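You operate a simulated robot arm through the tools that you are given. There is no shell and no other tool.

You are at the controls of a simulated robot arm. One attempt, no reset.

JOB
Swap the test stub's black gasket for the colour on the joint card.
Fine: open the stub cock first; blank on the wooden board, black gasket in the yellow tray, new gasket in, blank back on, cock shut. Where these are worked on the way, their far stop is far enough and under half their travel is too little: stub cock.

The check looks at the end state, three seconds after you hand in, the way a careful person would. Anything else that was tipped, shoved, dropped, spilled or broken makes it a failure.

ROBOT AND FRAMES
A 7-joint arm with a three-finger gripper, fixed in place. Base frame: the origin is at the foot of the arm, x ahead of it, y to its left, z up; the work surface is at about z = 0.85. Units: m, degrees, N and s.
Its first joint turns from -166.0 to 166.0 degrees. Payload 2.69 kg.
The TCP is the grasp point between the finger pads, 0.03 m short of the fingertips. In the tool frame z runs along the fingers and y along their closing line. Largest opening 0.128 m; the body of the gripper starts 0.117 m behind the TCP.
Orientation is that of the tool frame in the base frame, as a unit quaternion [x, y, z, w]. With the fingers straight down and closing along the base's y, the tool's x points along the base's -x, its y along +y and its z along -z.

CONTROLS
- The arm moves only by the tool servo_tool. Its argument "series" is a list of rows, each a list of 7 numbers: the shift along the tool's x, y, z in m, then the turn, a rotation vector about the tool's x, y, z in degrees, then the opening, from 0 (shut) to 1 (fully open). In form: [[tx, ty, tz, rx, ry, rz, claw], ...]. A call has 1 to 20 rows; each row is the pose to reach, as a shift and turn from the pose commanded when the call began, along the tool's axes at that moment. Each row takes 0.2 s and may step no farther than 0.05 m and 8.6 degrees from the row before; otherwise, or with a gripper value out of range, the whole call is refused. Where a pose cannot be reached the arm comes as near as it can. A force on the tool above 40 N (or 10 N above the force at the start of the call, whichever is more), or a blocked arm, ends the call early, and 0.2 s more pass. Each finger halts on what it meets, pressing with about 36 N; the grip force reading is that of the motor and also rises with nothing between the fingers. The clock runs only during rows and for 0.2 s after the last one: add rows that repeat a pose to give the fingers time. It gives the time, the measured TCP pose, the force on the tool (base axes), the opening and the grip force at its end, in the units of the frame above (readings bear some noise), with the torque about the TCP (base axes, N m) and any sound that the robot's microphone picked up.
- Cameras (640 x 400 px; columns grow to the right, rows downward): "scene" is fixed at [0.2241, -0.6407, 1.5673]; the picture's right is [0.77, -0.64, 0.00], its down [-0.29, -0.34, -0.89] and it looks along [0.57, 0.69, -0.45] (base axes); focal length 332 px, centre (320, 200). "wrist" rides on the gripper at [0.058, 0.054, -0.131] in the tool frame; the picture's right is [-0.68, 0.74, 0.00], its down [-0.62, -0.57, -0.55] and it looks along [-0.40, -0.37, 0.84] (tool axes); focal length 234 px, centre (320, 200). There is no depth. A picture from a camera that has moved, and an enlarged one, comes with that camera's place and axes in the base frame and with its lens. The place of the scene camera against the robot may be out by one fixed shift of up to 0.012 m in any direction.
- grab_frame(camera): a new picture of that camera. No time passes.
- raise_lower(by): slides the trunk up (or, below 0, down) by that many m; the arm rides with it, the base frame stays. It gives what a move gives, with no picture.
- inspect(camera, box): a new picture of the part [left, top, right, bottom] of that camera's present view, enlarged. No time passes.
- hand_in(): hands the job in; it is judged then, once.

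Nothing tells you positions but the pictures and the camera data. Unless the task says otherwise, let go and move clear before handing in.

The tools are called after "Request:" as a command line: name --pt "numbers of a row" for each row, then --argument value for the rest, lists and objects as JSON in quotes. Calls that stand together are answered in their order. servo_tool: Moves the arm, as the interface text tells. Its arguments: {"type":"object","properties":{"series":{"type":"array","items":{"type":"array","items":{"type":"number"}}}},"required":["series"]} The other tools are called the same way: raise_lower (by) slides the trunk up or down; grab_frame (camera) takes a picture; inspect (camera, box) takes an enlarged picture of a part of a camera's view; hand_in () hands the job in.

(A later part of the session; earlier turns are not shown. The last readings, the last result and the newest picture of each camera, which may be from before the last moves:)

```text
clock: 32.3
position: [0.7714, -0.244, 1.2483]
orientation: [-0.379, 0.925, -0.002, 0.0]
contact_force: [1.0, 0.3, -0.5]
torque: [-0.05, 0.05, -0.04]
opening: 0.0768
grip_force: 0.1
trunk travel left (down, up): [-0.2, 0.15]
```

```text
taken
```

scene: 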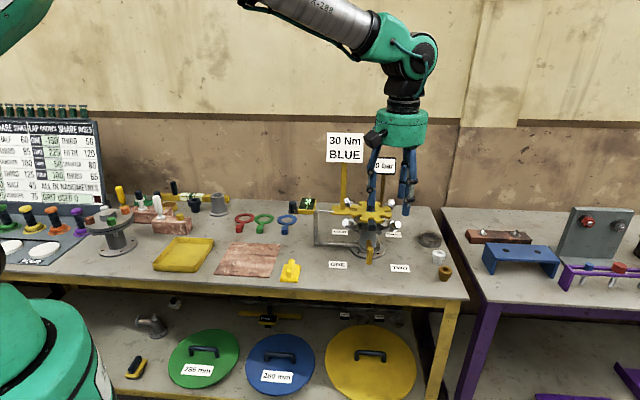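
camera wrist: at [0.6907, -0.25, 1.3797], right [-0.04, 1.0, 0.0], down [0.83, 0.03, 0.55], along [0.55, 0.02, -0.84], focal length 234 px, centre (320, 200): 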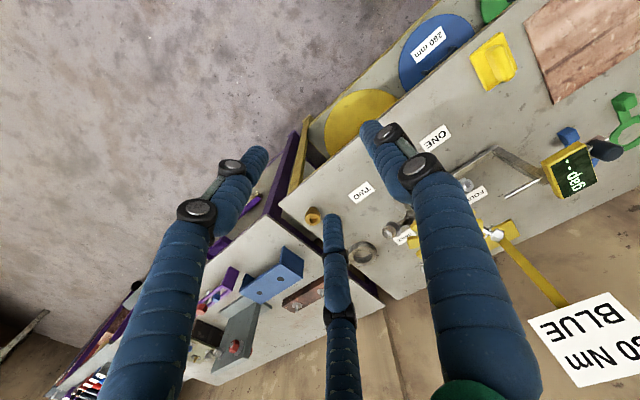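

Tool is pointing down again. Now I'll move over the stub at z≈1.25 to test reach and get a straight-down view of the knob.

Request:
servo_tool --pt "-0.04 0.003 0 0 0 0 0.6" --pt "-0.08 0.006 0 0 0 0 0.6" --pt "-0.12 0.009 0 0 0 0 0.6" --pt "-0.16 0.012 0 0 0 0 0.6" --pt "-0.2 0.015 0 0 0 0 0.6" --pt "-0.24 0.018 0 0 0 0 0.6" --pt "-0.28 0.021 0 0 0 0 0.6" --pt "-0.32 0.024 0 0 0 0 0.6" --pt "-0.35 0.026 0 0 0 0 0.6" --pt "-0.35 0.026 0 0 0 0 0.6"

Request:
grab_frame --camera "wrist"

```text
clock: 34.5
position: [1.001, 0.02, 1.247]
orientation: [-0.379, 0.925, -0.001, 0.001]
contact_force: [0.2, -0.4, 0.4]
torque: [-0.06, 0.03, 0.01]
opening: 0.0765
grip_force: 0.0
trunk travel left (down, up): [-0.2, 0.15]
```

```text
taken
camera wrist: at [0.9212, 0.0146, 1.3798], right [-0.04, 1.0, 0.0], down [0.83, 0.03, 0.55], along [0.55, 0.02, -0.83], focal length 234 px, centre (320, 200)
```

wrist: 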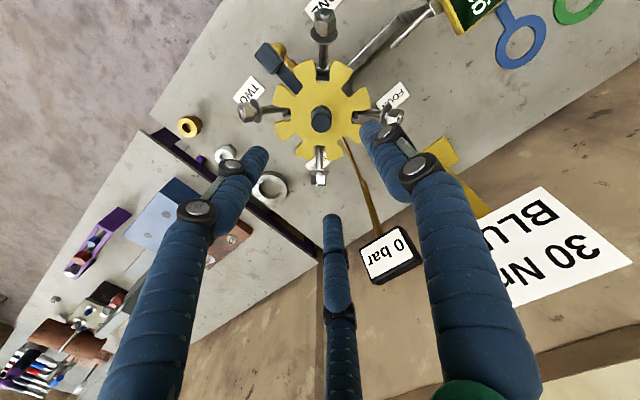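

Reach is fine and the knob is nearly under the tool axis. I'll zoom in to measure the offset.

Request:
inspect --camera "wrist" --box '[230, 40, 420, 200]'

Request:
inspect --camera "wrist" --box '[280, 80, 360, 150]'

```text
2.50 times, centred on (325, 120) of wrist
camera zoom: at [0.9212, 0.0146, 1.3798], right [-0.04, 1.0, 0.0], down [0.83, 0.03, 0.55], along [0.55, 0.02, -0.83], focal length 585 px, centre (308, 400)
```

zoom: 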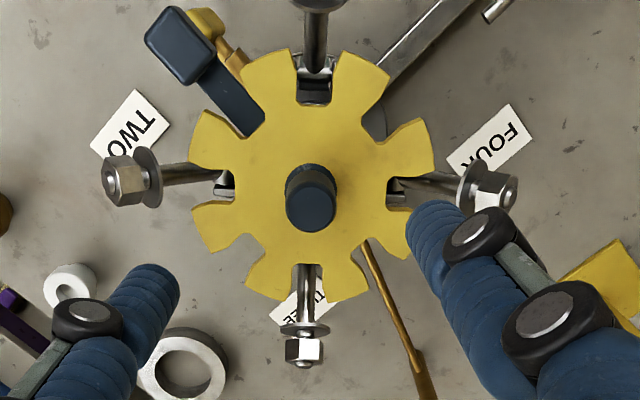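

```text
5.71 times, centred on (320, 115) of wrist
camera zoom: at [0.9212, 0.0146, 1.3798], right [-0.04, 1.0, 0.0], down [0.83, 0.03, 0.55], along [0.55, 0.02, -0.83], focal length 1338 px, centre (320, 686)
```

zoom: 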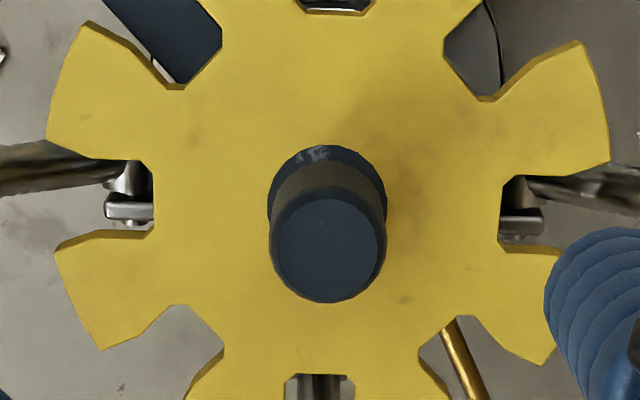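

Knob axis reads about (1.006, 0.019). I'll descend to z≈1.12 (tips still above the knob) and measure again.

Request:
servo_tool --pt "-0.0025 -0.0043 0.04 0 0 0 0.6" --pt "-0.0025 -0.0043 0.08 0 0 0 0.6" --pt "-0.0025 -0.0043 0.11 0 0 0 0.6" --pt "-0.0025 -0.0043 0.127 0 0 0 0.6" --pt "-0.0025 -0.0043 0.127 0 0 0 0.6"

Request:
grab_frame --camera "wrist"

Request:
inspect --camera "wrist" --box '[240, 90, 400, 210]'

Request:
inspect --camera "scene" --box '[320, 150, 430, 260]'

```text
clock: 35.7
position: [1.0063, 0.0185, 1.1205]
orientation: [-0.379, 0.925, -0.001, 0.002]
contact_force: [-0.9, 0.3, 0.1]
torque: [0.03, -0.01, 0.0]
opening: 0.0768
grip_force: 0.0
trunk travel left (down, up): [-0.2, 0.15]
```

```text
taken
camera wrist: at [0.9263, 0.0134, 1.2523], right [-0.04, 1.0, 0.0], down [0.83, 0.03, 0.55], along [0.55, 0.02, -0.83], focal length 234 px, centre (320, 200)
```

wrist: 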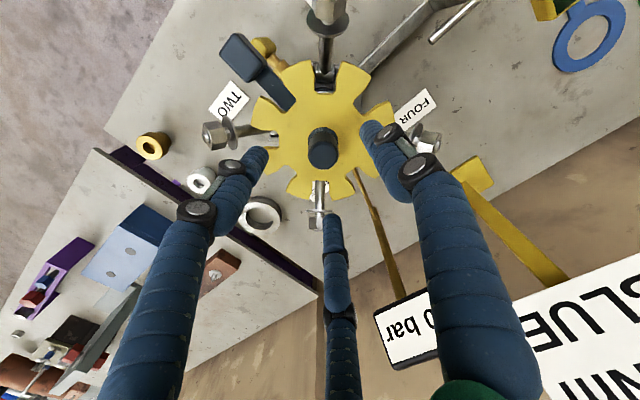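

```text
3.33 times, centred on (320, 150) of wrist
camera zoom: at [0.9263, 0.0134, 1.2523], right [-0.04, 1.0, 0.0], down [0.83, 0.03, 0.55], along [0.55, 0.02, -0.83], focal length 781 px, centre (320, 367)
```

zoom: 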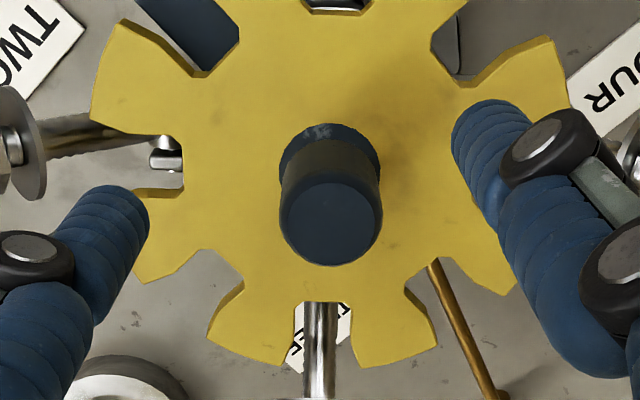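

```text
3.64 times, centred on (375, 205) of scene
camera zoom: at [0.2241, -0.6407, 1.5673], right [0.77, -0.64, 0.0], down [-0.29, -0.34, -0.89], along [0.57, 0.69, -0.45], focal length 1208 px, centre (120, 182)
```

zoom: 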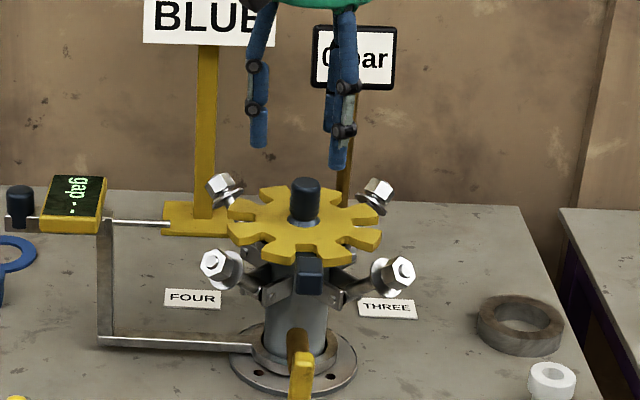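

Using the tool-frame projection, the knob is ~3 mm toward +y of the tool axis; knob spans z≈1.01–1.06. I'll correct and descend around it with tips staying just above the blank plate.

Request:
servo_tool --pt "-0.0025 0.0018 0.02 0 0 0 0.6" --pt "-0.0025 0.0018 0.04 0 0 0 0.6" --pt "-0.0025 0.0018 0.055 0 0 0 0.6" --pt "-0.0025 0.0018 0.063 0 0 0 0.6" --pt "-0.0025 0.0018 0.069 0 0 0 0.6" --pt "-0.0025 0.0018 0.069 0 0 0 0.6"

Request:
grab_frame --camera "wrist"

Request:
inspect --camera "wrist" --box '[240, 110, 400, 230]'

Request:
inspect --camera "scene" --box '[330, 160, 420, 250]'

```text
clock: 37.1
position: [1.0071, 0.0197, 1.0534]
orientation: [-0.379, 0.925, -0.001, 0.002]
contact_force: [-0.2, -0.8, 0.3]
torque: [-0.03, -0.01, -0.03]
opening: 0.0765
grip_force: 0.1
trunk travel left (down, up): [-0.2, 0.15]
```

```text
taken
camera wrist: at [0.9266, 0.0153, 1.1839], right [-0.04, 1.0, 0.0], down [0.83, 0.03, 0.55], along [0.55, 0.02, -0.83], focal length 234 px, centre (320, 200)
```

wrist: 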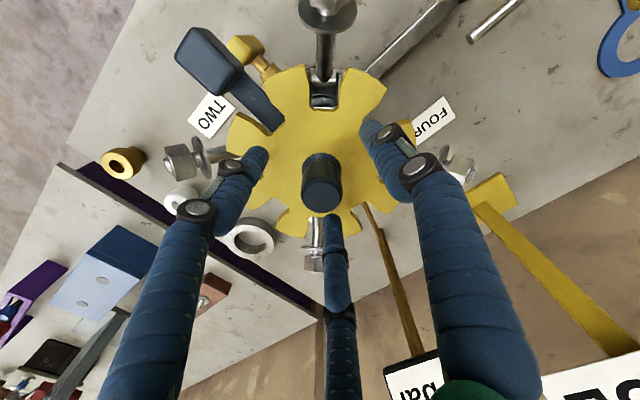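

```text
3.33 times, centred on (320, 170) of wrist
camera zoom: at [0.9266, 0.0153, 1.1839], right [-0.04, 1.0, 0.0], down [0.83, 0.03, 0.55], along [0.55, 0.02, -0.83], focal length 781 px, centre (320, 300)
```

zoom: 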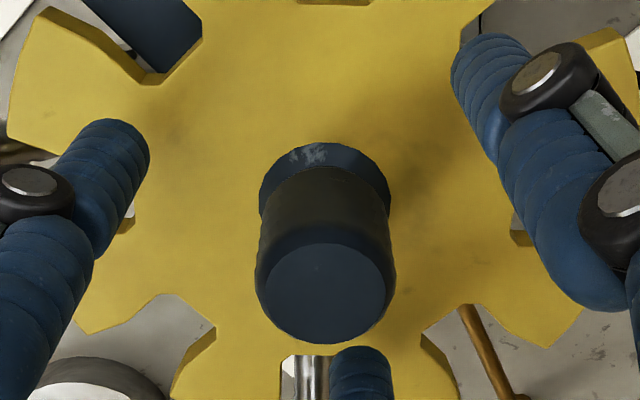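

```text
4.44 times, centred on (375, 205) of scene
camera zoom: at [0.2241, -0.6407, 1.5673], right [0.77, -0.64, 0.0], down [-0.29, -0.34, -0.89], along [0.57, 0.69, -0.45], focal length 1476 px, centre (76, 178)
```

zoom: 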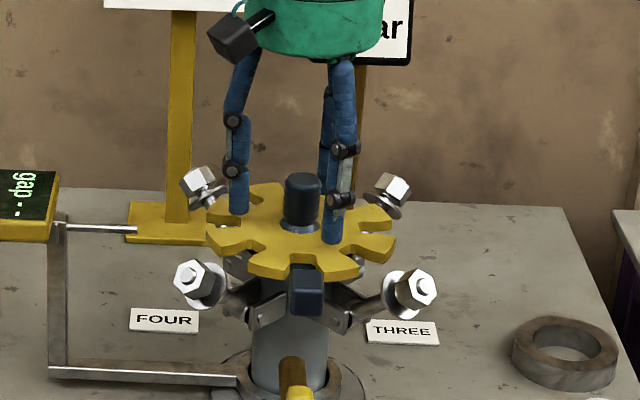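

Knob is centred between the three jaws. Closing on it.

Request:
servo_tool --pt "0 0 0 0 0 0 0.4" --pt "0 0 0 0 0 0 0.28" --pt "0 0 0 0 0 0 0.22" --pt "0 0 0 0 0 0 0.15" --pt "0 0 0 0 0 0 0.1" --pt "0 0 0 0 0 0 0.1"

Request:
inspect --camera "wrist" --box '[240, 110, 400, 230]'

```text
clock: 38.5
position: [1.0062, 0.02, 1.0511]
orientation: [-0.379, 0.925, -0.001, 0.002]
contact_force: [2.8, 0.5, 0.0]
torque: [0.03, -0.05, -0.01]
opening: 0.0274
grip_force: 36.4
trunk travel left (down, up): [-0.2, 0.15]
```

```text
3.33 times, centred on (320, 170) of wrist
camera zoom: at [0.9267, 0.0154, 1.184], right [-0.04, 1.0, 0.0], down [0.83, 0.03, 0.55], along [0.55, 0.02, -0.83], focal length 781 px, centre (320, 300)
```

zoom: 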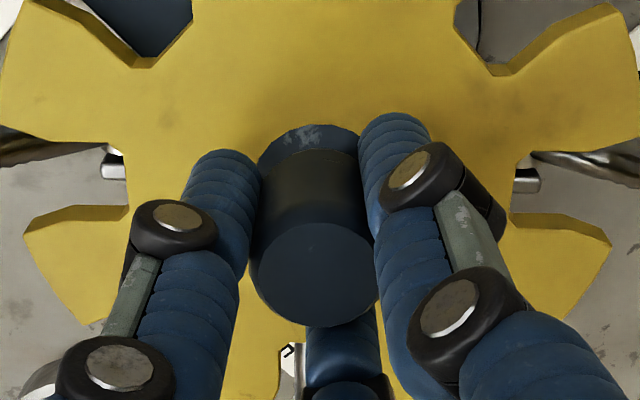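

Solid grip (opening 0.027, 36 N). Lifting the blank straight up slowly.

Request:
servo_tool --pt "0 0 -0.008 0 0 0 0.1" --pt "0 0 -0.016 0 0 0 0.1" --pt "0 0 -0.03 0 0 0 0.1" --pt "0 0 -0.05 0 0 0 0.1" --pt "0 0 -0.075 0 0 0 0.1" --pt "0 0 -0.1 0 0 0 0.1" --pt "0 0 -0.13 0 0 0 0.1" --pt "0 0 -0.16 0 0 0 0.1" --pt "0 0 -0.16 0 0 0 0.1"

Request:
grab_frame --camera "scene"

Request:
inspect --camera "scene" --box '[320, 120, 430, 260]'

Request:
grab_frame --camera "wrist"

```text
clock: 40.5
position: [1.0037, 0.0186, 1.2114]
orientation: [-0.379, 0.925, 0.0, 0.001]
contact_force: [0.6, 0.5, -3.7]
torque: [-0.01, -0.02, 0.02]
opening: 0.0272
grip_force: 36.0
trunk travel left (down, up): [-0.2, 0.15]
```

```text
taken
```

scene: 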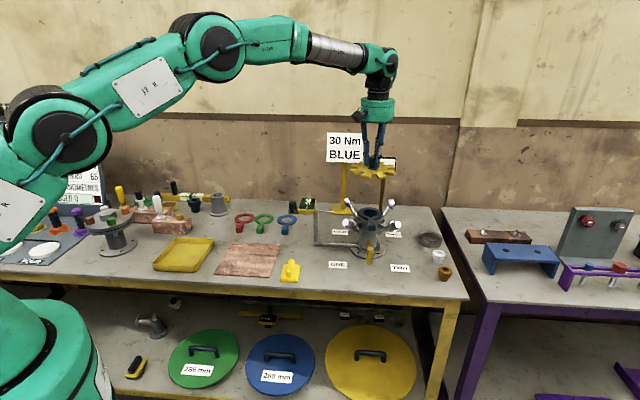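

```text
2.86 times, centred on (375, 190) of scene
camera zoom: at [0.2241, -0.6407, 1.5673], right [0.77, -0.64, 0.0], down [-0.29, -0.34, -0.89], along [0.57, 0.69, -0.45], focal length 949 px, centre (163, 229)
```

zoom: 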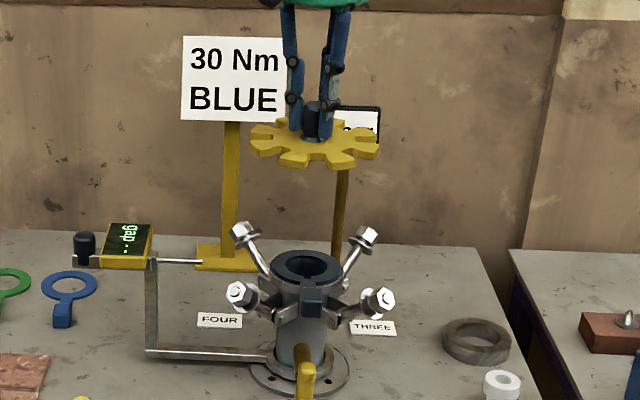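

```text
taken
camera wrist: at [0.9244, 0.0149, 1.3438], right [-0.04, 1.0, 0.0], down [0.83, 0.03, 0.55], along [0.55, 0.02, -0.83], focal length 234 px, centre (320, 200)
```

wrist: 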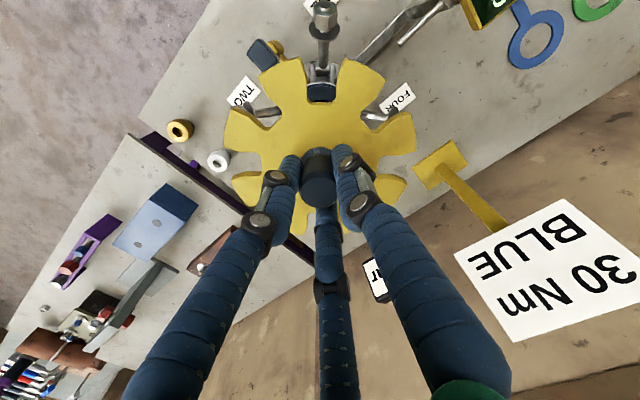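

The blank came off cleanly and the black gasket stays on the stub. Now carrying it over to the wooden board at about (0.64, 0.25).

Request:
servo_tool --pt "0.01 0.0425 0 0 0 0 0.1" --pt "0.02 0.085 0 0 0 0 0.1" --pt "0.03 0.1275 0 0 0 0 0.1" --pt "0.04 0.17 0 0 0 0 0.1" --pt "0.05 0.2125 0 0 0 0 0.1" --pt "0.059 0.255 0 0 0 0 0.1" --pt "0.069 0.2975 0 0 0 0 0.1" --pt "0.079 0.34 0 0 0 0 0.1" --pt "0.089 0.3825 0 0 0 0 0.1" --pt "0.099 0.425 0 0 0 0 0.1" --pt "0.099 0.425 0 0 0 0 0.1"

Request:
grab_frame --camera "wrist"

Request:
grab_frame --camera "scene"

```text
clock: 42.9
position: [0.6362, 0.2522, 1.2105]
orientation: [-0.379, 0.925, -0.001, 0.001]
contact_force: [-0.6, 0.2, -4.7]
torque: [-0.01, -0.09, -0.02]
opening: 0.0271
grip_force: 35.7
trunk travel left (down, up): [-0.2, 0.15]
```

```text
taken
camera wrist: at [0.5567, 0.2475, 1.3416], right [-0.04, 1.0, 0.0], down [0.83, 0.03, 0.55], along [0.55, 0.02, -0.83], focal length 234 px, centre (320, 200)
```

wrist: 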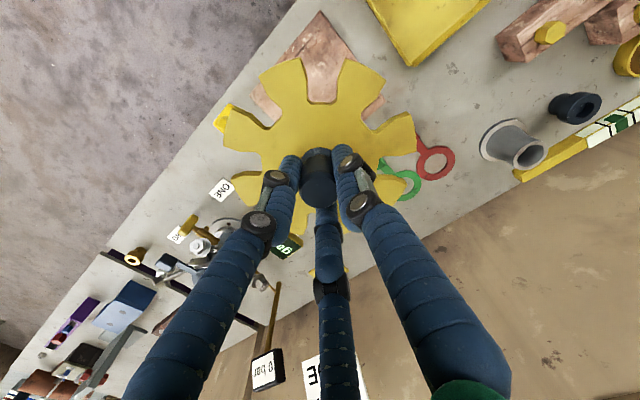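

```text
taken
```

scene: 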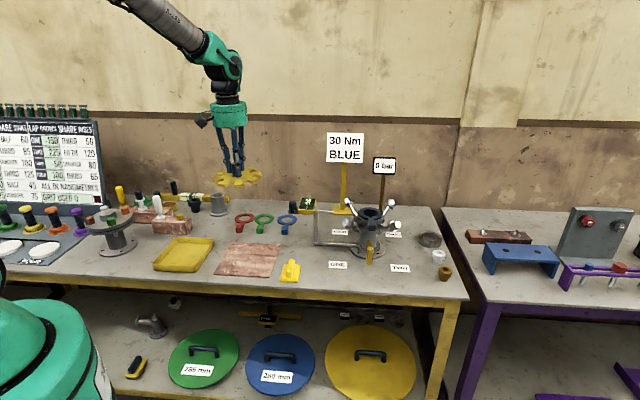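

Board corners in both cameras agree: centre about (0.640, 0.245). Correcting a few mm and lowering to just above the board.

Request:
servo_tool --pt "0.0007 -0.0064 0.04 0 0 0 0.1" --pt "0.0007 -0.0064 0.085 0 0 0 0.1" --pt "0.0007 -0.0064 0.13 0 0 0 0.1" --pt "0.0007 -0.0064 0.175 0 0 0 0.1" --pt "0.0007 -0.0064 0.215 0 0 0 0.1" --pt "0.0007 -0.0064 0.25 0 0 0 0.1" --pt "0.0007 -0.0064 0.265 0 0 0 0.1" --pt "0.0007 -0.0064 0.265 0 0 0 0.1"

Request:
inspect --camera "scene" --box '[180, 180, 330, 290]'

Request:
grab_frame --camera "wrist"

```text
clock: 44.7
position: [0.6416, 0.2492, 0.9464]
orientation: [-0.379, 0.925, -0.002, 0.002]
contact_force: [1.2, -0.3, -4.3]
torque: [-0.01, 0.0, 0.0]
opening: 0.0271
grip_force: 36.2
trunk travel left (down, up): [-0.2, 0.15]
```

```text
3.64 times, centred on (255, 235) of scene
camera zoom: at [0.2241, -0.6407, 1.5673], right [0.77, -0.64, 0.0], down [-0.29, -0.34, -0.89], along [0.57, 0.69, -0.45], focal length 1208 px, centre (556, 73)
```

zoom: 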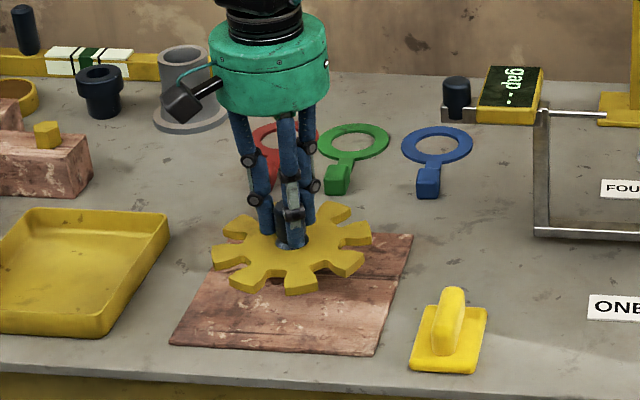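

```text
taken
camera wrist: at [0.5614, 0.2432, 1.0771], right [-0.04, 1.0, 0.0], down [0.83, 0.03, 0.55], along [0.55, 0.02, -0.83], focal length 234 px, centre (320, 200)
```

wrist: 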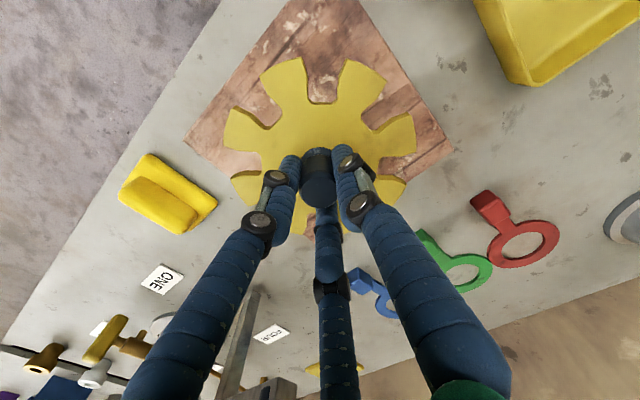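

Well centred over the board. Lowering gently the last few centimetres while watching the force.

Request:
servo_tool --pt "0 0 0.006 0 0 0 0.1" --pt "0 0 0.012 0 0 0 0.1" --pt "0 0 0.017 0 0 0 0.1" --pt "0 0 0.02 0 0 0 0.1" --pt "0 0 0.023 0 0 0 0.1" --pt "0 0 0.026 0 0 0 0.1"

Request:
inspect --camera "scene" --box '[190, 210, 300, 290]'

```text
clock: 46.1
position: [0.6422, 0.2473, 0.9189]
orientation: [-0.379, 0.925, -0.001, 0.002]
contact_force: [-0.4, 0.2, -4.6]
torque: [-0.01, 0.04, 0.01]
opening: 0.0271
grip_force: 36.0
trunk travel left (down, up): [-0.2, 0.15]
```

```text
5.00 times, centred on (245, 250) of scene
camera zoom: at [0.2241, -0.6407, 1.5673], right [0.77, -0.64, 0.0], down [-0.29, -0.34, -0.89], along [0.57, 0.69, -0.45], focal length 1660 px, centre (695, -50)
```

zoom: 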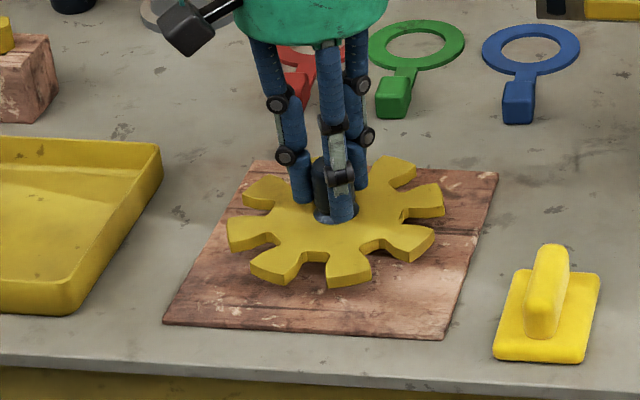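

Request:
servo_tool --pt "0 0 0.002 0 0 0 0.1" --pt "0 0 0.004 0 0 0 0.1" --pt "0 0 0.006 0 0 0 0.1" --pt "0 0 0.006 0 0 0 0.1"

```text
clock: 47.1
position: [0.6425, 0.247, 0.9132]
orientation: [-0.38, 0.925, -0.001, 0.001]
contact_force: [-0.1, -0.1, -4.8]
torque: [-0.04, 0.0, 0.0]
opening: 0.0273
grip_force: 35.8
trunk travel left (down, up): [-0.2, 0.15]
```

Request:
servo_tool --pt "0 0 0.002 0 0 0 0.1" --pt "0 0 0.004 0 0 0 0.1" --pt "0 0 0.004 0 0 0 0.1"

Request:
inspect --camera "scene" --box '[190, 210, 300, 290]'

```text
clock: 47.9
position: [0.643, 0.2463, 0.909]
orientation: [-0.379, 0.925, -0.001, 0.001]
contact_force: [0.4, -0.2, -4.7]
torque: [0.0, 0.07, -0.03]
opening: 0.0271
grip_force: 35.4
trunk travel left (down, up): [-0.2, 0.15]
```

```text
5.00 times, centred on (245, 250) of scene
camera zoom: at [0.2241, -0.6407, 1.5673], right [0.77, -0.64, 0.0], down [-0.29, -0.34, -0.89], along [0.57, 0.69, -0.45], focal length 1660 px, centre (695, -50)
```

zoom: 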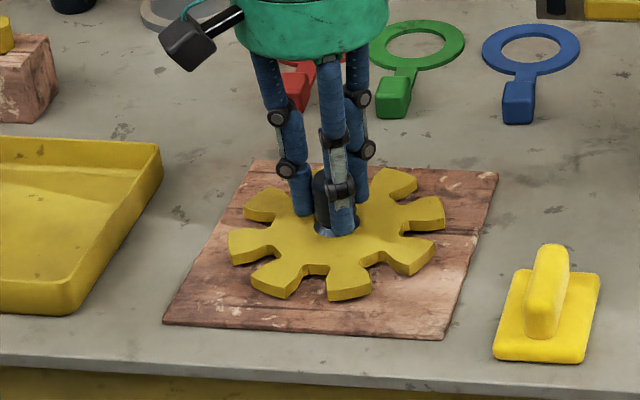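

Request:
servo_tool --pt "0 0 0.002 0 0 0 0.1" --pt "0 0 0.004 0 0 0 0.1" --pt "0 0 0.004 0 0 0 0.1"

```text
clock: 48.7
position: [0.6426, 0.2486, 0.9046]
orientation: [-0.379, 0.925, -0.001, 0.001]
contact_force: [-0.7, -0.1, -4.8]
torque: [-0.01, 0.01, 0.0]
opening: 0.0271
grip_force: 35.8
trunk travel left (down, up): [-0.2, 0.15]
```

Request:
servo_tool --pt "0 0 0.002 0 0 0 0.1" --pt "0 0 0.004 0 0 0 0.1" --pt "0 0 0.004 0 0 0 0.1"

Request:
inspect --camera "scene" --box '[210, 230, 280, 280]'

```text
clock: 49.5
position: [0.6422, 0.2496, 0.9037]
orientation: [-0.379, 0.925, -0.001, 0.003]
contact_force: [-9.6, 2.0, 29.9]
torque: [0.03, 0.48, 0.01]
opening: 0.0271
grip_force: 36.3
trunk travel left (down, up): [-0.2, 0.15]
```

```text
8.00 times, centred on (245, 255) of scene
camera zoom: at [0.2241, -0.6407, 1.5673], right [0.77, -0.64, 0.0], down [-0.29, -0.34, -0.89], along [0.57, 0.69, -0.45], focal length 2656 px, centre (920, -240)
```

zoom: 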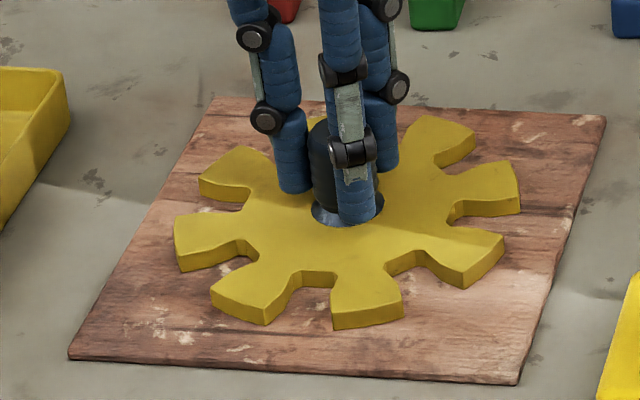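

The blank is resting on the board (contact felt at TCP z=0.9037). I'll ease off 3.5 mm of press and open the jaws.

Request:
servo_tool --pt "0 0 -0.0035 0 0 0 0.1" --pt "0 0 -0.0035 0 0 0 0.1"

Request:
servo_tool --pt "0 0 0 0 0 0 0.25" --pt "0 0 0 0 0 0 0.35" --pt "0 0 0 0 0 0 0.45" --pt "0 0 0 0 0 0 0.5" --pt "0 0 -0.02 0 0 0 0.5" --pt "0 0 -0.05 0 0 0 0.5" --pt "0 0 -0.09 0 0 0 0.5" --pt "0 0 -0.13 0 0 0 0.5" --pt "0 0 -0.17 0 0 0 0.5" --pt "0 0 -0.21 0 0 0 0.5" --pt "0 0 -0.21 0 0 0 0.5"

Request:
inspect --camera "scene" --box '[190, 180, 310, 290]'

Request:
grab_frame --camera "wrist"

```text
clock: 50.1
position: [0.6417, 0.2482, 0.9044]
orientation: [-0.381, 0.925, -0.001, 0.002]
contact_force: [3.8, 0.9, 4.1]
torque: [0.06, -0.35, 0.05]
opening: 0.0273
grip_force: 36.1
trunk travel left (down, up): [-0.2, 0.15]
```

```text
clock: 52.5
position: [0.6408, 0.2473, 1.1155]
orientation: [-0.38, 0.925, -0.002, 0.001]
contact_force: [-0.4, 1.1, 0.1]
torque: [0.05, -0.03, -0.02]
opening: 0.0641
grip_force: 0.1
trunk travel left (down, up): [-0.2, 0.15]
```

```text
3.64 times, centred on (250, 235) of scene
camera zoom: at [0.2241, -0.6407, 1.5673], right [0.77, -0.64, 0.0], down [-0.29, -0.34, -0.89], along [0.57, 0.69, -0.45], focal length 1208 px, centre (574, 73)
```

zoom: 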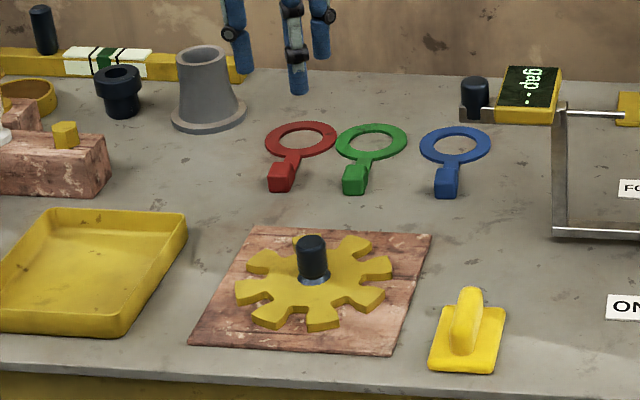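

```text
taken
camera wrist: at [0.5603, 0.2432, 1.2468], right [-0.04, 1.0, 0.0], down [0.83, 0.03, 0.55], along [0.55, 0.02, -0.83], focal length 234 px, centre (320, 200)
```

wrist: 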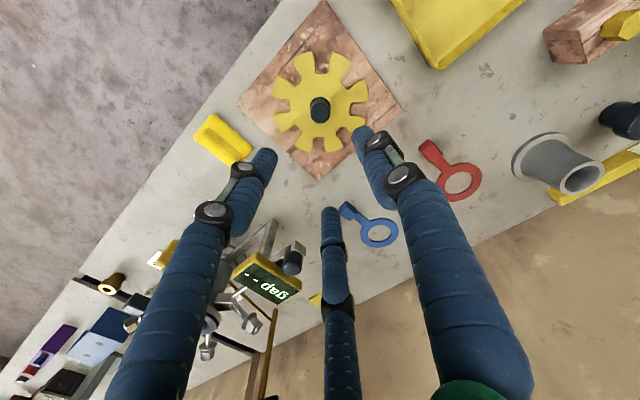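

The blank sits fully on the board. Now let me look closely at the black gasket on the stub and the blue gasket on the bench.

Request:
inspect --camera "scene" --box '[335, 190, 405, 250]'

Request:
inspect --camera "scene" --box '[230, 205, 310, 245]'

Request:
inspect --camera "wrist" --box '[320, 120, 480, 260]'

```text
6.67 times, centred on (370, 220) of scene
camera zoom: at [0.2241, -0.6407, 1.5673], right [0.77, -0.64, 0.0], down [-0.29, -0.34, -0.89], along [0.57, 0.69, -0.45], focal length 2214 px, centre (-13, 67)
```

zoom: 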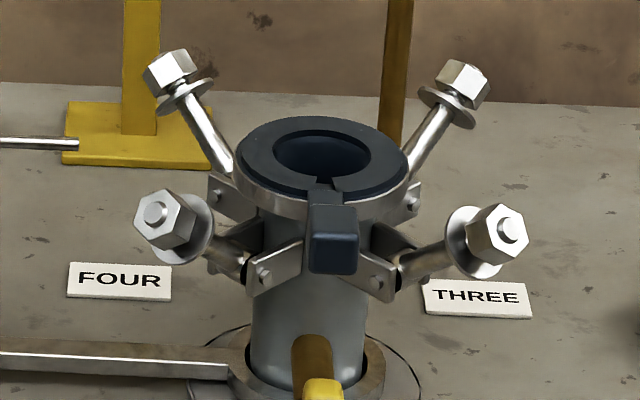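

```text
8.00 times, centred on (270, 225) of scene
camera zoom: at [0.2241, -0.6407, 1.5673], right [0.77, -0.64, 0.0], down [-0.29, -0.34, -0.89], along [0.57, 0.69, -0.45], focal length 2656 px, centre (720, 0)
```

zoom: 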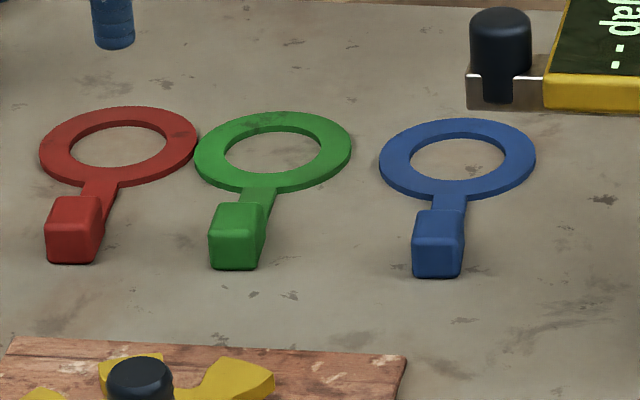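

```text
2.86 times, centred on (400, 190) of wrist
camera zoom: at [0.5603, 0.2432, 1.2468], right [-0.04, 1.0, 0.0], down [0.83, 0.03, 0.55], along [0.55, 0.02, -0.83], focal length 669 px, centre (91, 229)
```

zoom: 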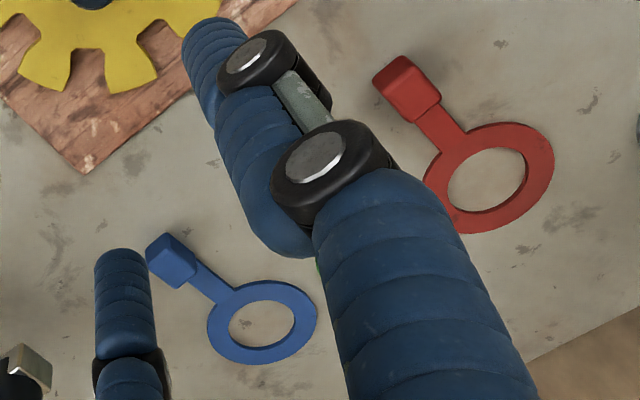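

The gaskets each have a ring, a tab and a grip block (about 22×26×18 mm). For the three jaws I want the single jaw on the block's front face and the pair behind its rear corners, so I'll rise and yaw the tool -90° about its own axis.

Request:
servo_tool --pt "0 0 -0.04 0 0 -8 0.45" --pt "0 0 -0.08 0 0 -16 0.45" --pt "0 0 -0.08 0 0 -24 0.45" --pt "0 0 -0.08 0 0 -32 0.45" --pt "0 0 -0.08 0 0 -40 0.45" --pt "0 0 -0.08 0 0 -48 0.45" --pt "0 0 -0.08 0 0 -56 0.45" --pt "0 0 -0.08 0 0 -64 0.45" --pt "0 0 -0.08 0 0 -72 0.45" --pt "0 0 -0.08 0 0 -80 0.45" --pt "0 0 -0.08 0 0 -85 0.45" --pt "0 0 -0.08 0 0 -90 0.45" --pt "0 0 -0.08 0 0 -90 0.45"

```text
clock: 55.3
position: [0.6422, 0.2483, 1.195]
orientation: [0.923, -0.384, 0.002, 0.0]
contact_force: [-0.3, -0.5, 0.2]
torque: [0.03, 0.02, 0.01]
opening: 0.0576
grip_force: 0.1
trunk travel left (down, up): [-0.2, 0.15]
```

Yaw is right. Now travelling at z≈1.195 to above the black gasket's grip block.

Request:
servo_tool --pt "0.042 0.0 0 0 0 0 0.45" --pt "0.084 0.0 0 0 0 0 0.45" --pt "0.126 0.001 0 0 0 0 0.45" --pt "0.168 0.001 0 0 0 0 0.45" --pt "0.21 0.002 0 0 0 0 0.45" --pt "0.252 0.002 0 0 0 0 0.45" --pt "0.294 0.003 0 0 0 0 0.45" --pt "0.336 0.003 0 0 0 0 0.45" --pt "0.378 0.0035 0 0 0 0 0.45" --pt "0.4158 0.0038 0 0 0 0 0.45" --pt "0.4158 0.0038 0.04 0 0 0 0.45" --pt "0.4158 0.0038 0.04 0 0 0 0.45"

Request:
grab_frame --camera "wrist"

Request:
inspect --camera "wrist" --box '[230, 50, 410, 210]'

Request:
inspect --camera "scene" --box '[330, 150, 420, 260]'

```text
clock: 57.9
position: [0.9337, -0.0493, 1.1558]
orientation: [0.923, -0.386, 0.003, 0.0]
contact_force: [0.3, -0.4, 0.0]
torque: [-0.02, 0.05, 0.06]
opening: 0.0575
grip_force: 0.1
trunk travel left (down, up): [-0.2, 0.15]
```

```text
taken
camera wrist: at [0.9353, -0.1312, 1.2875], right [-1.0, -0.04, 0.0], down [-0.03, 0.84, 0.55], along [-0.02, 0.55, -0.84], focal length 234 px, centre (320, 200)
```

wrist: 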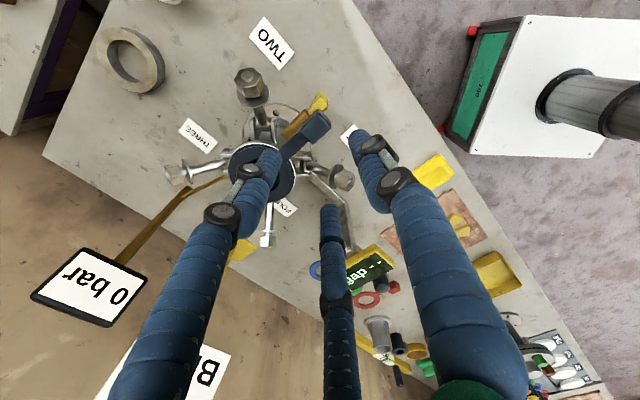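

```text
2.50 times, centred on (320, 130) of wrist
camera zoom: at [0.9353, -0.1312, 1.2875], right [-1.0, -0.04, 0.0], down [-0.03, 0.84, 0.55], along [-0.02, 0.55, -0.84], focal length 585 px, centre (320, 375)
```

zoom: 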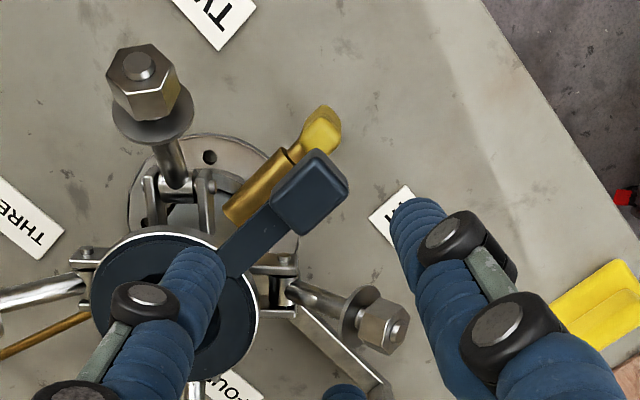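

```text
3.64 times, centred on (375, 205) of scene
camera zoom: at [0.2241, -0.6407, 1.5673], right [0.77, -0.64, 0.0], down [-0.29, -0.34, -0.89], along [0.57, 0.69, -0.45], focal length 1208 px, centre (120, 182)
```

zoom: 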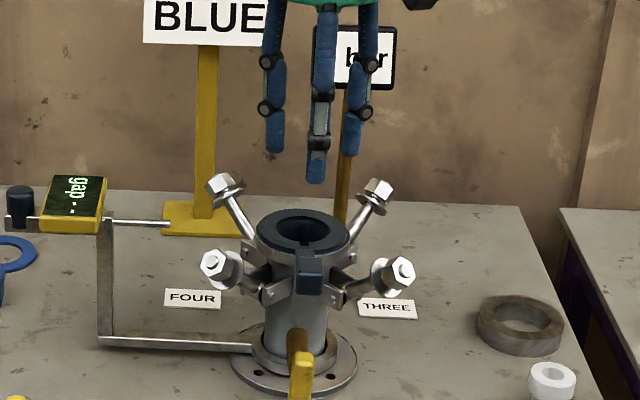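

The block lies ~4–5 mm toward +x of the tool axis. I'll correct and descend to z≈1.09, then re-measure.

Request:
servo_tool --pt "0.0042 -0.0014 0.03 0 0 0 0.45" --pt "0.0042 -0.0014 0.066 0 0 0 0.45" --pt "0.0042 -0.0014 0.066 0 0 0 0.45"

Request:
inspect --camera "wrist" --box '[240, 90, 400, 210]'

Request:
inspect --camera "scene" --box '[330, 180, 420, 260]'

```text
clock: 58.7
position: [0.9353, -0.052, 1.0901]
orientation: [0.923, -0.386, 0.002, 0.0]
contact_force: [0.0, -0.8, -0.3]
torque: [0.0, 0.04, 0.01]
opening: 0.0574
grip_force: 0.1
trunk travel left (down, up): [-0.2, 0.15]
```

```text
3.33 times, centred on (320, 150) of wrist
camera zoom: at [0.9371, -0.1332, 1.2223], right [-1.0, -0.04, 0.0], down [-0.03, 0.84, 0.55], along [-0.02, 0.55, -0.84], focal length 781 px, centre (320, 367)
```

zoom: 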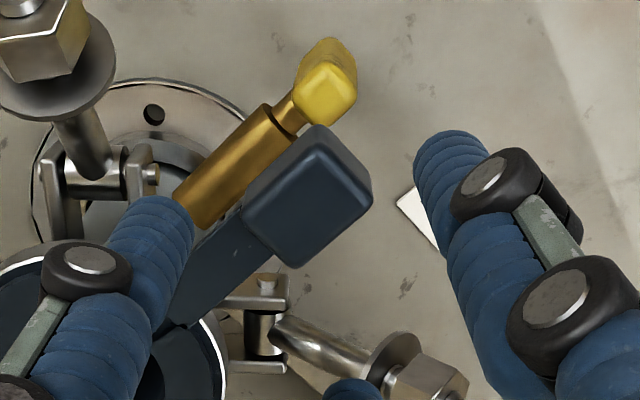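

```text
5.00 times, centred on (375, 220) of scene
camera zoom: at [0.2241, -0.6407, 1.5673], right [0.77, -0.64, 0.0], down [-0.29, -0.34, -0.89], along [0.57, 0.69, -0.45], focal length 1660 px, centre (45, 100)
```

zoom: 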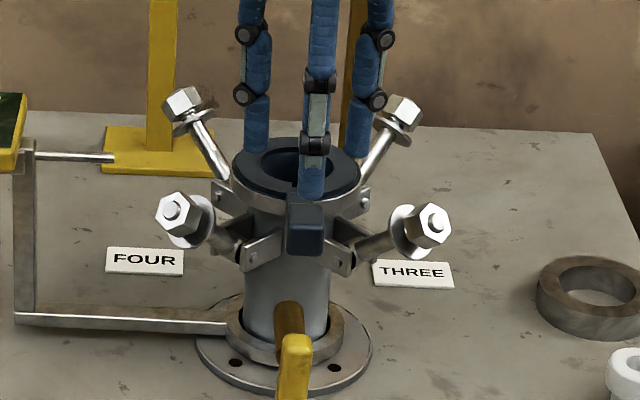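

Small correction again, then lowering the jaws around the block (tips staying just above the level of its base).

Request:
servo_tool --pt "0.0013 -0.0036 0.0 0 0 0 0.45" --pt "0.0013 -0.0036 0.015 0 0 0 0.45" --pt "0.0013 -0.0036 0.03 0 0 0 0.45" --pt "0.0013 -0.0036 0.04 0 0 0 0.45" --pt "0.0013 -0.0036 0.048 0 0 0 0.45" --pt "0.0013 -0.0036 0.055 0 0 0 0.45" --pt "0.0013 -0.0036 0.055 0 0 0 0.45"

Request:
inspect --camera "wrist" --box '[240, 110, 400, 230]'

Request:
inspect --camera "scene" --box '[330, 180, 420, 260]'

```text
clock: 60.3
position: [0.9379, -0.0521, 1.0361]
orientation: [0.922, -0.386, 0.002, 0.0]
contact_force: [-0.5, -0.3, 0.1]
torque: [-0.06, -0.01, 0.01]
opening: 0.0577
grip_force: 0.1
trunk travel left (down, up): [-0.2, 0.15]
```

```text
3.33 times, centred on (320, 170) of wrist
camera zoom: at [0.9404, -0.1331, 1.1671], right [-1.0, -0.04, 0.0], down [-0.03, 0.84, 0.55], along [-0.02, 0.55, -0.84], focal length 781 px, centre (320, 300)
```

zoom: 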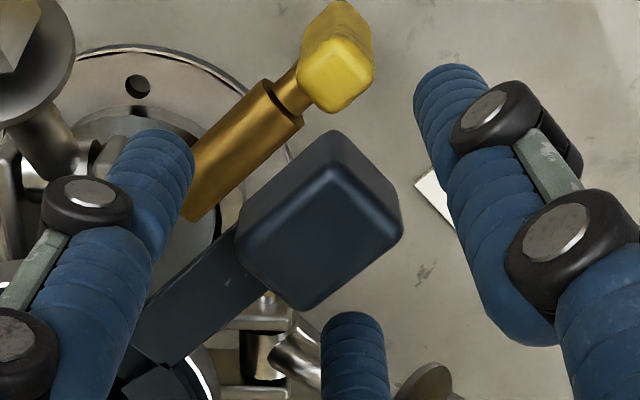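

```text
5.00 times, centred on (375, 220) of scene
camera zoom: at [0.2241, -0.6407, 1.5673], right [0.77, -0.64, 0.0], down [-0.29, -0.34, -0.89], along [0.57, 0.69, -0.45], focal length 1660 px, centre (45, 100)
```

zoom: 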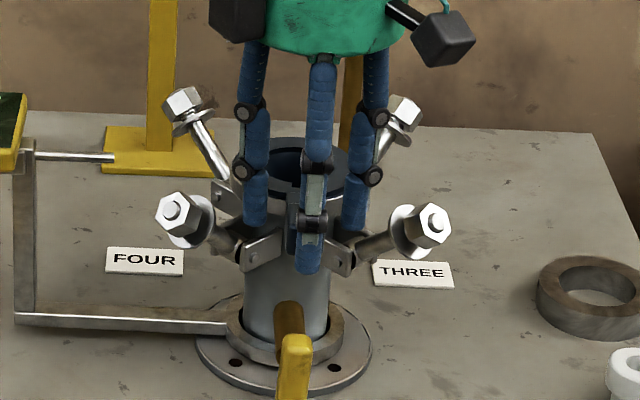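

The block is centred between the jaws. Closing on it.

Request:
servo_tool --pt "0 0 0 0 0 0 0.36" --pt "0 0 0 0 0 0 0.28" --pt "0 0 0 0 0 0 0.22" --pt "0 0 0 0 0 0 0.15" --pt "0 0 0 0 0 0 0.1" --pt "0 0 0 0 0 0 0.1"

Request:
inspect --camera "wrist" --box '[240, 110, 400, 230]'

Request:
inspect --camera "scene" --box '[330, 180, 420, 260]'

```text
clock: 61.7
position: [0.9387, -0.0525, 1.0359]
orientation: [0.922, -0.386, 0.002, 0.0]
contact_force: [0.1, -0.6, -0.4]
torque: [-0.04, 0.04, -0.03]
opening: 0.0288
grip_force: 36.2
trunk travel left (down, up): [-0.2, 0.15]
```

```text
3.33 times, centred on (320, 170) of wrist
camera zoom: at [0.9402, -0.1332, 1.1671], right [-1.0, -0.04, 0.0], down [-0.03, 0.84, 0.55], along [-0.02, 0.55, -0.84], focal length 781 px, centre (320, 300)
```

zoom: 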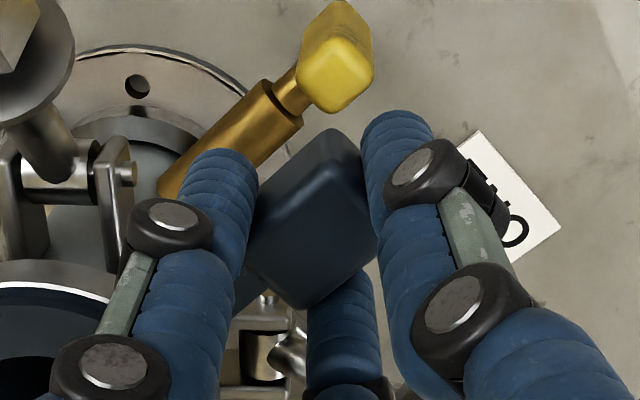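

```text
5.00 times, centred on (375, 220) of scene
camera zoom: at [0.2241, -0.6407, 1.5673], right [0.77, -0.64, 0.0], down [-0.29, -0.34, -0.89], along [0.57, 0.69, -0.45], focal length 1660 px, centre (45, 100)
```

zoom: 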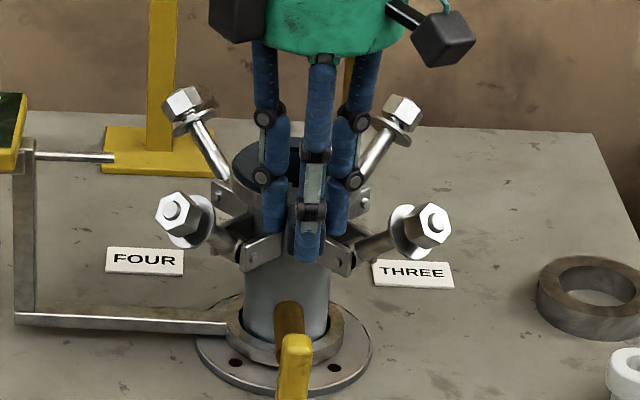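

Gripped well with almost no side force. Lifting the black gasket straight up.

Request:
servo_tool --pt "0 0 -0.005 0 0 0 0.1" --pt "0 0 -0.012 0 0 0 0.1" --pt "0 0 -0.025 0 0 0 0.1" --pt "0 0 -0.045 0 0 0 0.1" --pt "0 0 -0.075 0 0 0 0.1" --pt "0 0 -0.11 0 0 0 0.1" --pt "0 0 -0.15 0 0 0 0.1" --pt "0 0 -0.18 0 0 0 0.1" --pt "0 0 -0.18 0 0 0 0.1"

Request:
inspect --camera "scene" --box '[320, 120, 430, 270]'

Request:
grab_frame --camera "wrist"

```text
clock: 63.7
position: [0.939, -0.0493, 1.2147]
orientation: [0.922, -0.386, 0.001, -0.001]
contact_force: [-0.2, 0.5, -0.4]
torque: [-0.05, -0.03, -0.03]
opening: 0.0285
grip_force: 36.3
trunk travel left (down, up): [-0.2, 0.15]
```

```text
2.67 times, centred on (375, 195) of scene
camera zoom: at [0.2241, -0.6407, 1.5673], right [0.77, -0.64, 0.0], down [-0.29, -0.34, -0.89], along [0.57, 0.69, -0.45], focal length 886 px, centre (173, 213)
```

zoom: 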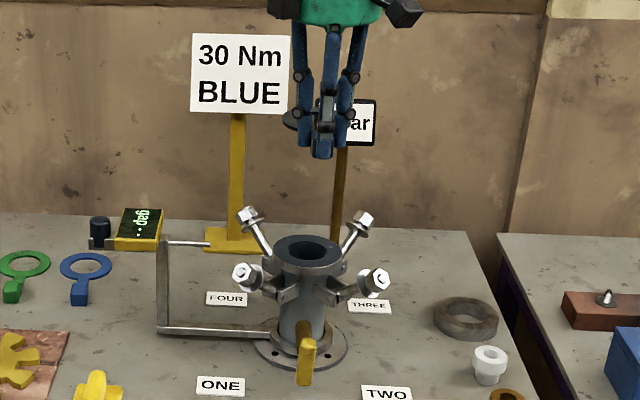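

```text
taken
camera wrist: at [0.941, -0.1309, 1.3464], right [-1.0, -0.04, 0.0], down [-0.03, 0.84, 0.55], along [-0.02, 0.55, -0.84], focal length 234 px, centre (320, 200)
```

wrist: 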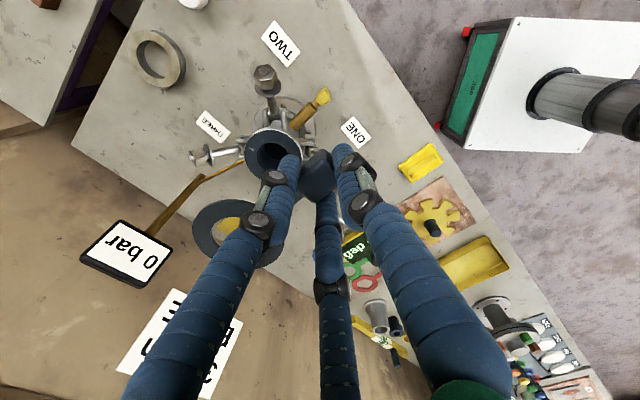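

The black gasket is off, leaving the stub face bare. Carrying it to the yellow tray while turning it about 35° so it fits comfortably inside.

Request:
servo_tool --pt "-0.0437 0.0032 0 0 0 0 0.1" --pt "-0.0874 0.0063 0 0 0 0 0.1" --pt "-0.1311 0.0095 0 0 0 0 0.1" --pt "-0.1748 0.0126 0 0 0 0 0.1" --pt "-0.2185 0.0158 0 0 0 0 0.1" --pt "-0.2622 0.0189 0 0 0 6 0.1" --pt "-0.3059 0.0221 0 0 0 12 0.1" --pt "-0.3496 0.0253 0 0 0 18 0.1" --pt "-0.3933 0.0284 0 0 0 24 0.1" --pt "-0.437 0.0316 0 0 0 30 0.1" --pt "-0.4807 0.0347 0 0 0 35 0.1" --pt "-0.5244 0.0379 0 0 0 35 0.1" --pt "-0.5681 0.041 0 0 0 35 0.1" --pt "-0.6118 0.0442 0 0 0 35 0.1" --pt "-0.6555 0.0474 0 0 0 35 0.1" --pt "-0.699 0.0505 0 0 0 35 0.1" --pt "-0.699 0.0505 0 0 0 35 0.1"

Request:
grab_frame --camera "wrist"

Request:
grab_frame --camera "scene"

```text
clock: 67.3
position: [0.4103, 0.4096, 1.2128]
orientation: [0.764, -0.645, 0.001, 0.0]
contact_force: [0.2, 0.2, -0.5]
torque: [-0.07, 0.02, -0.01]
opening: 0.0284
grip_force: 35.9
trunk travel left (down, up): [-0.2, 0.15]
```

```text
taken
camera wrist: at [0.3662, 0.3413, 1.3438], right [-0.84, 0.54, 0.0], down [0.45, 0.7, 0.55], along [0.3, 0.46, -0.84], focal length 234 px, centre (320, 200)
```

wrist: 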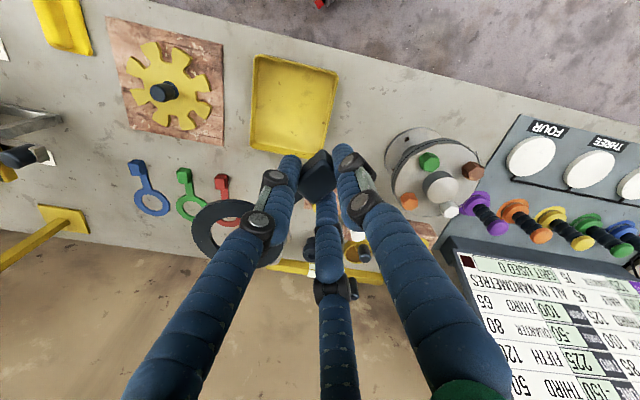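

```text
taken
```

scene: 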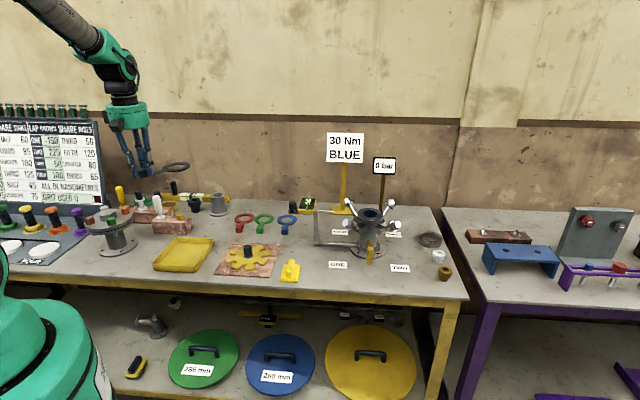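

Let me zoom on the tray from the wrist to place the gasket accurately.

Request:
inspect --camera "wrist" --box '[220, 30, 380, 190]'

Request:
inspect --camera "scene" --box '[90, 140, 230, 290]'

```text
2.50 times, centred on (300, 110) of wrist
camera zoom: at [0.3662, 0.3413, 1.3438], right [-0.84, 0.54, 0.0], down [0.45, 0.7, 0.55], along [0.3, 0.46, -0.84], focal length 585 px, centre (370, 425)
```

zoom: 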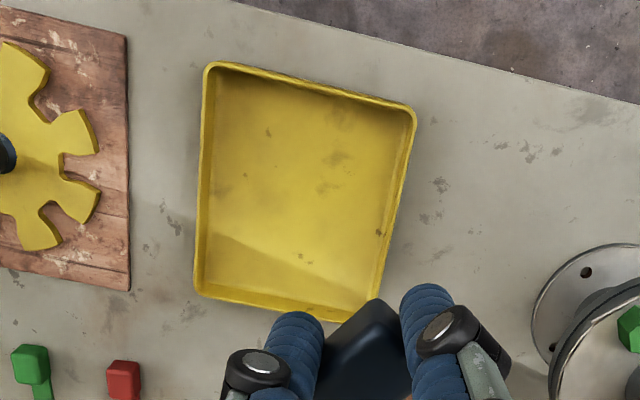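

```text
2.67 times, centred on (160, 215) of scene
camera zoom: at [0.2241, -0.6407, 1.5673], right [0.77, -0.64, 0.0], down [-0.29, -0.34, -0.89], along [0.57, 0.69, -0.45], focal length 886 px, centre (747, 160)
```

zoom: 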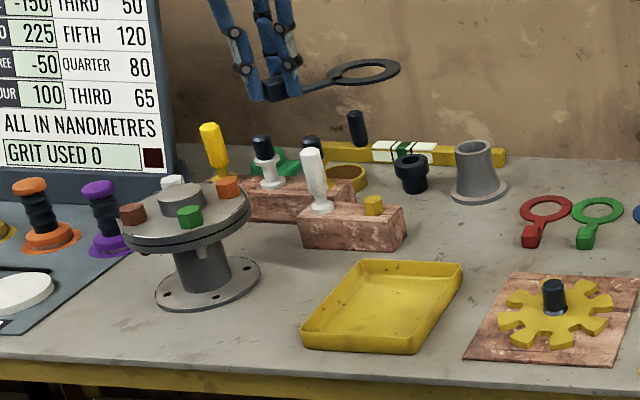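

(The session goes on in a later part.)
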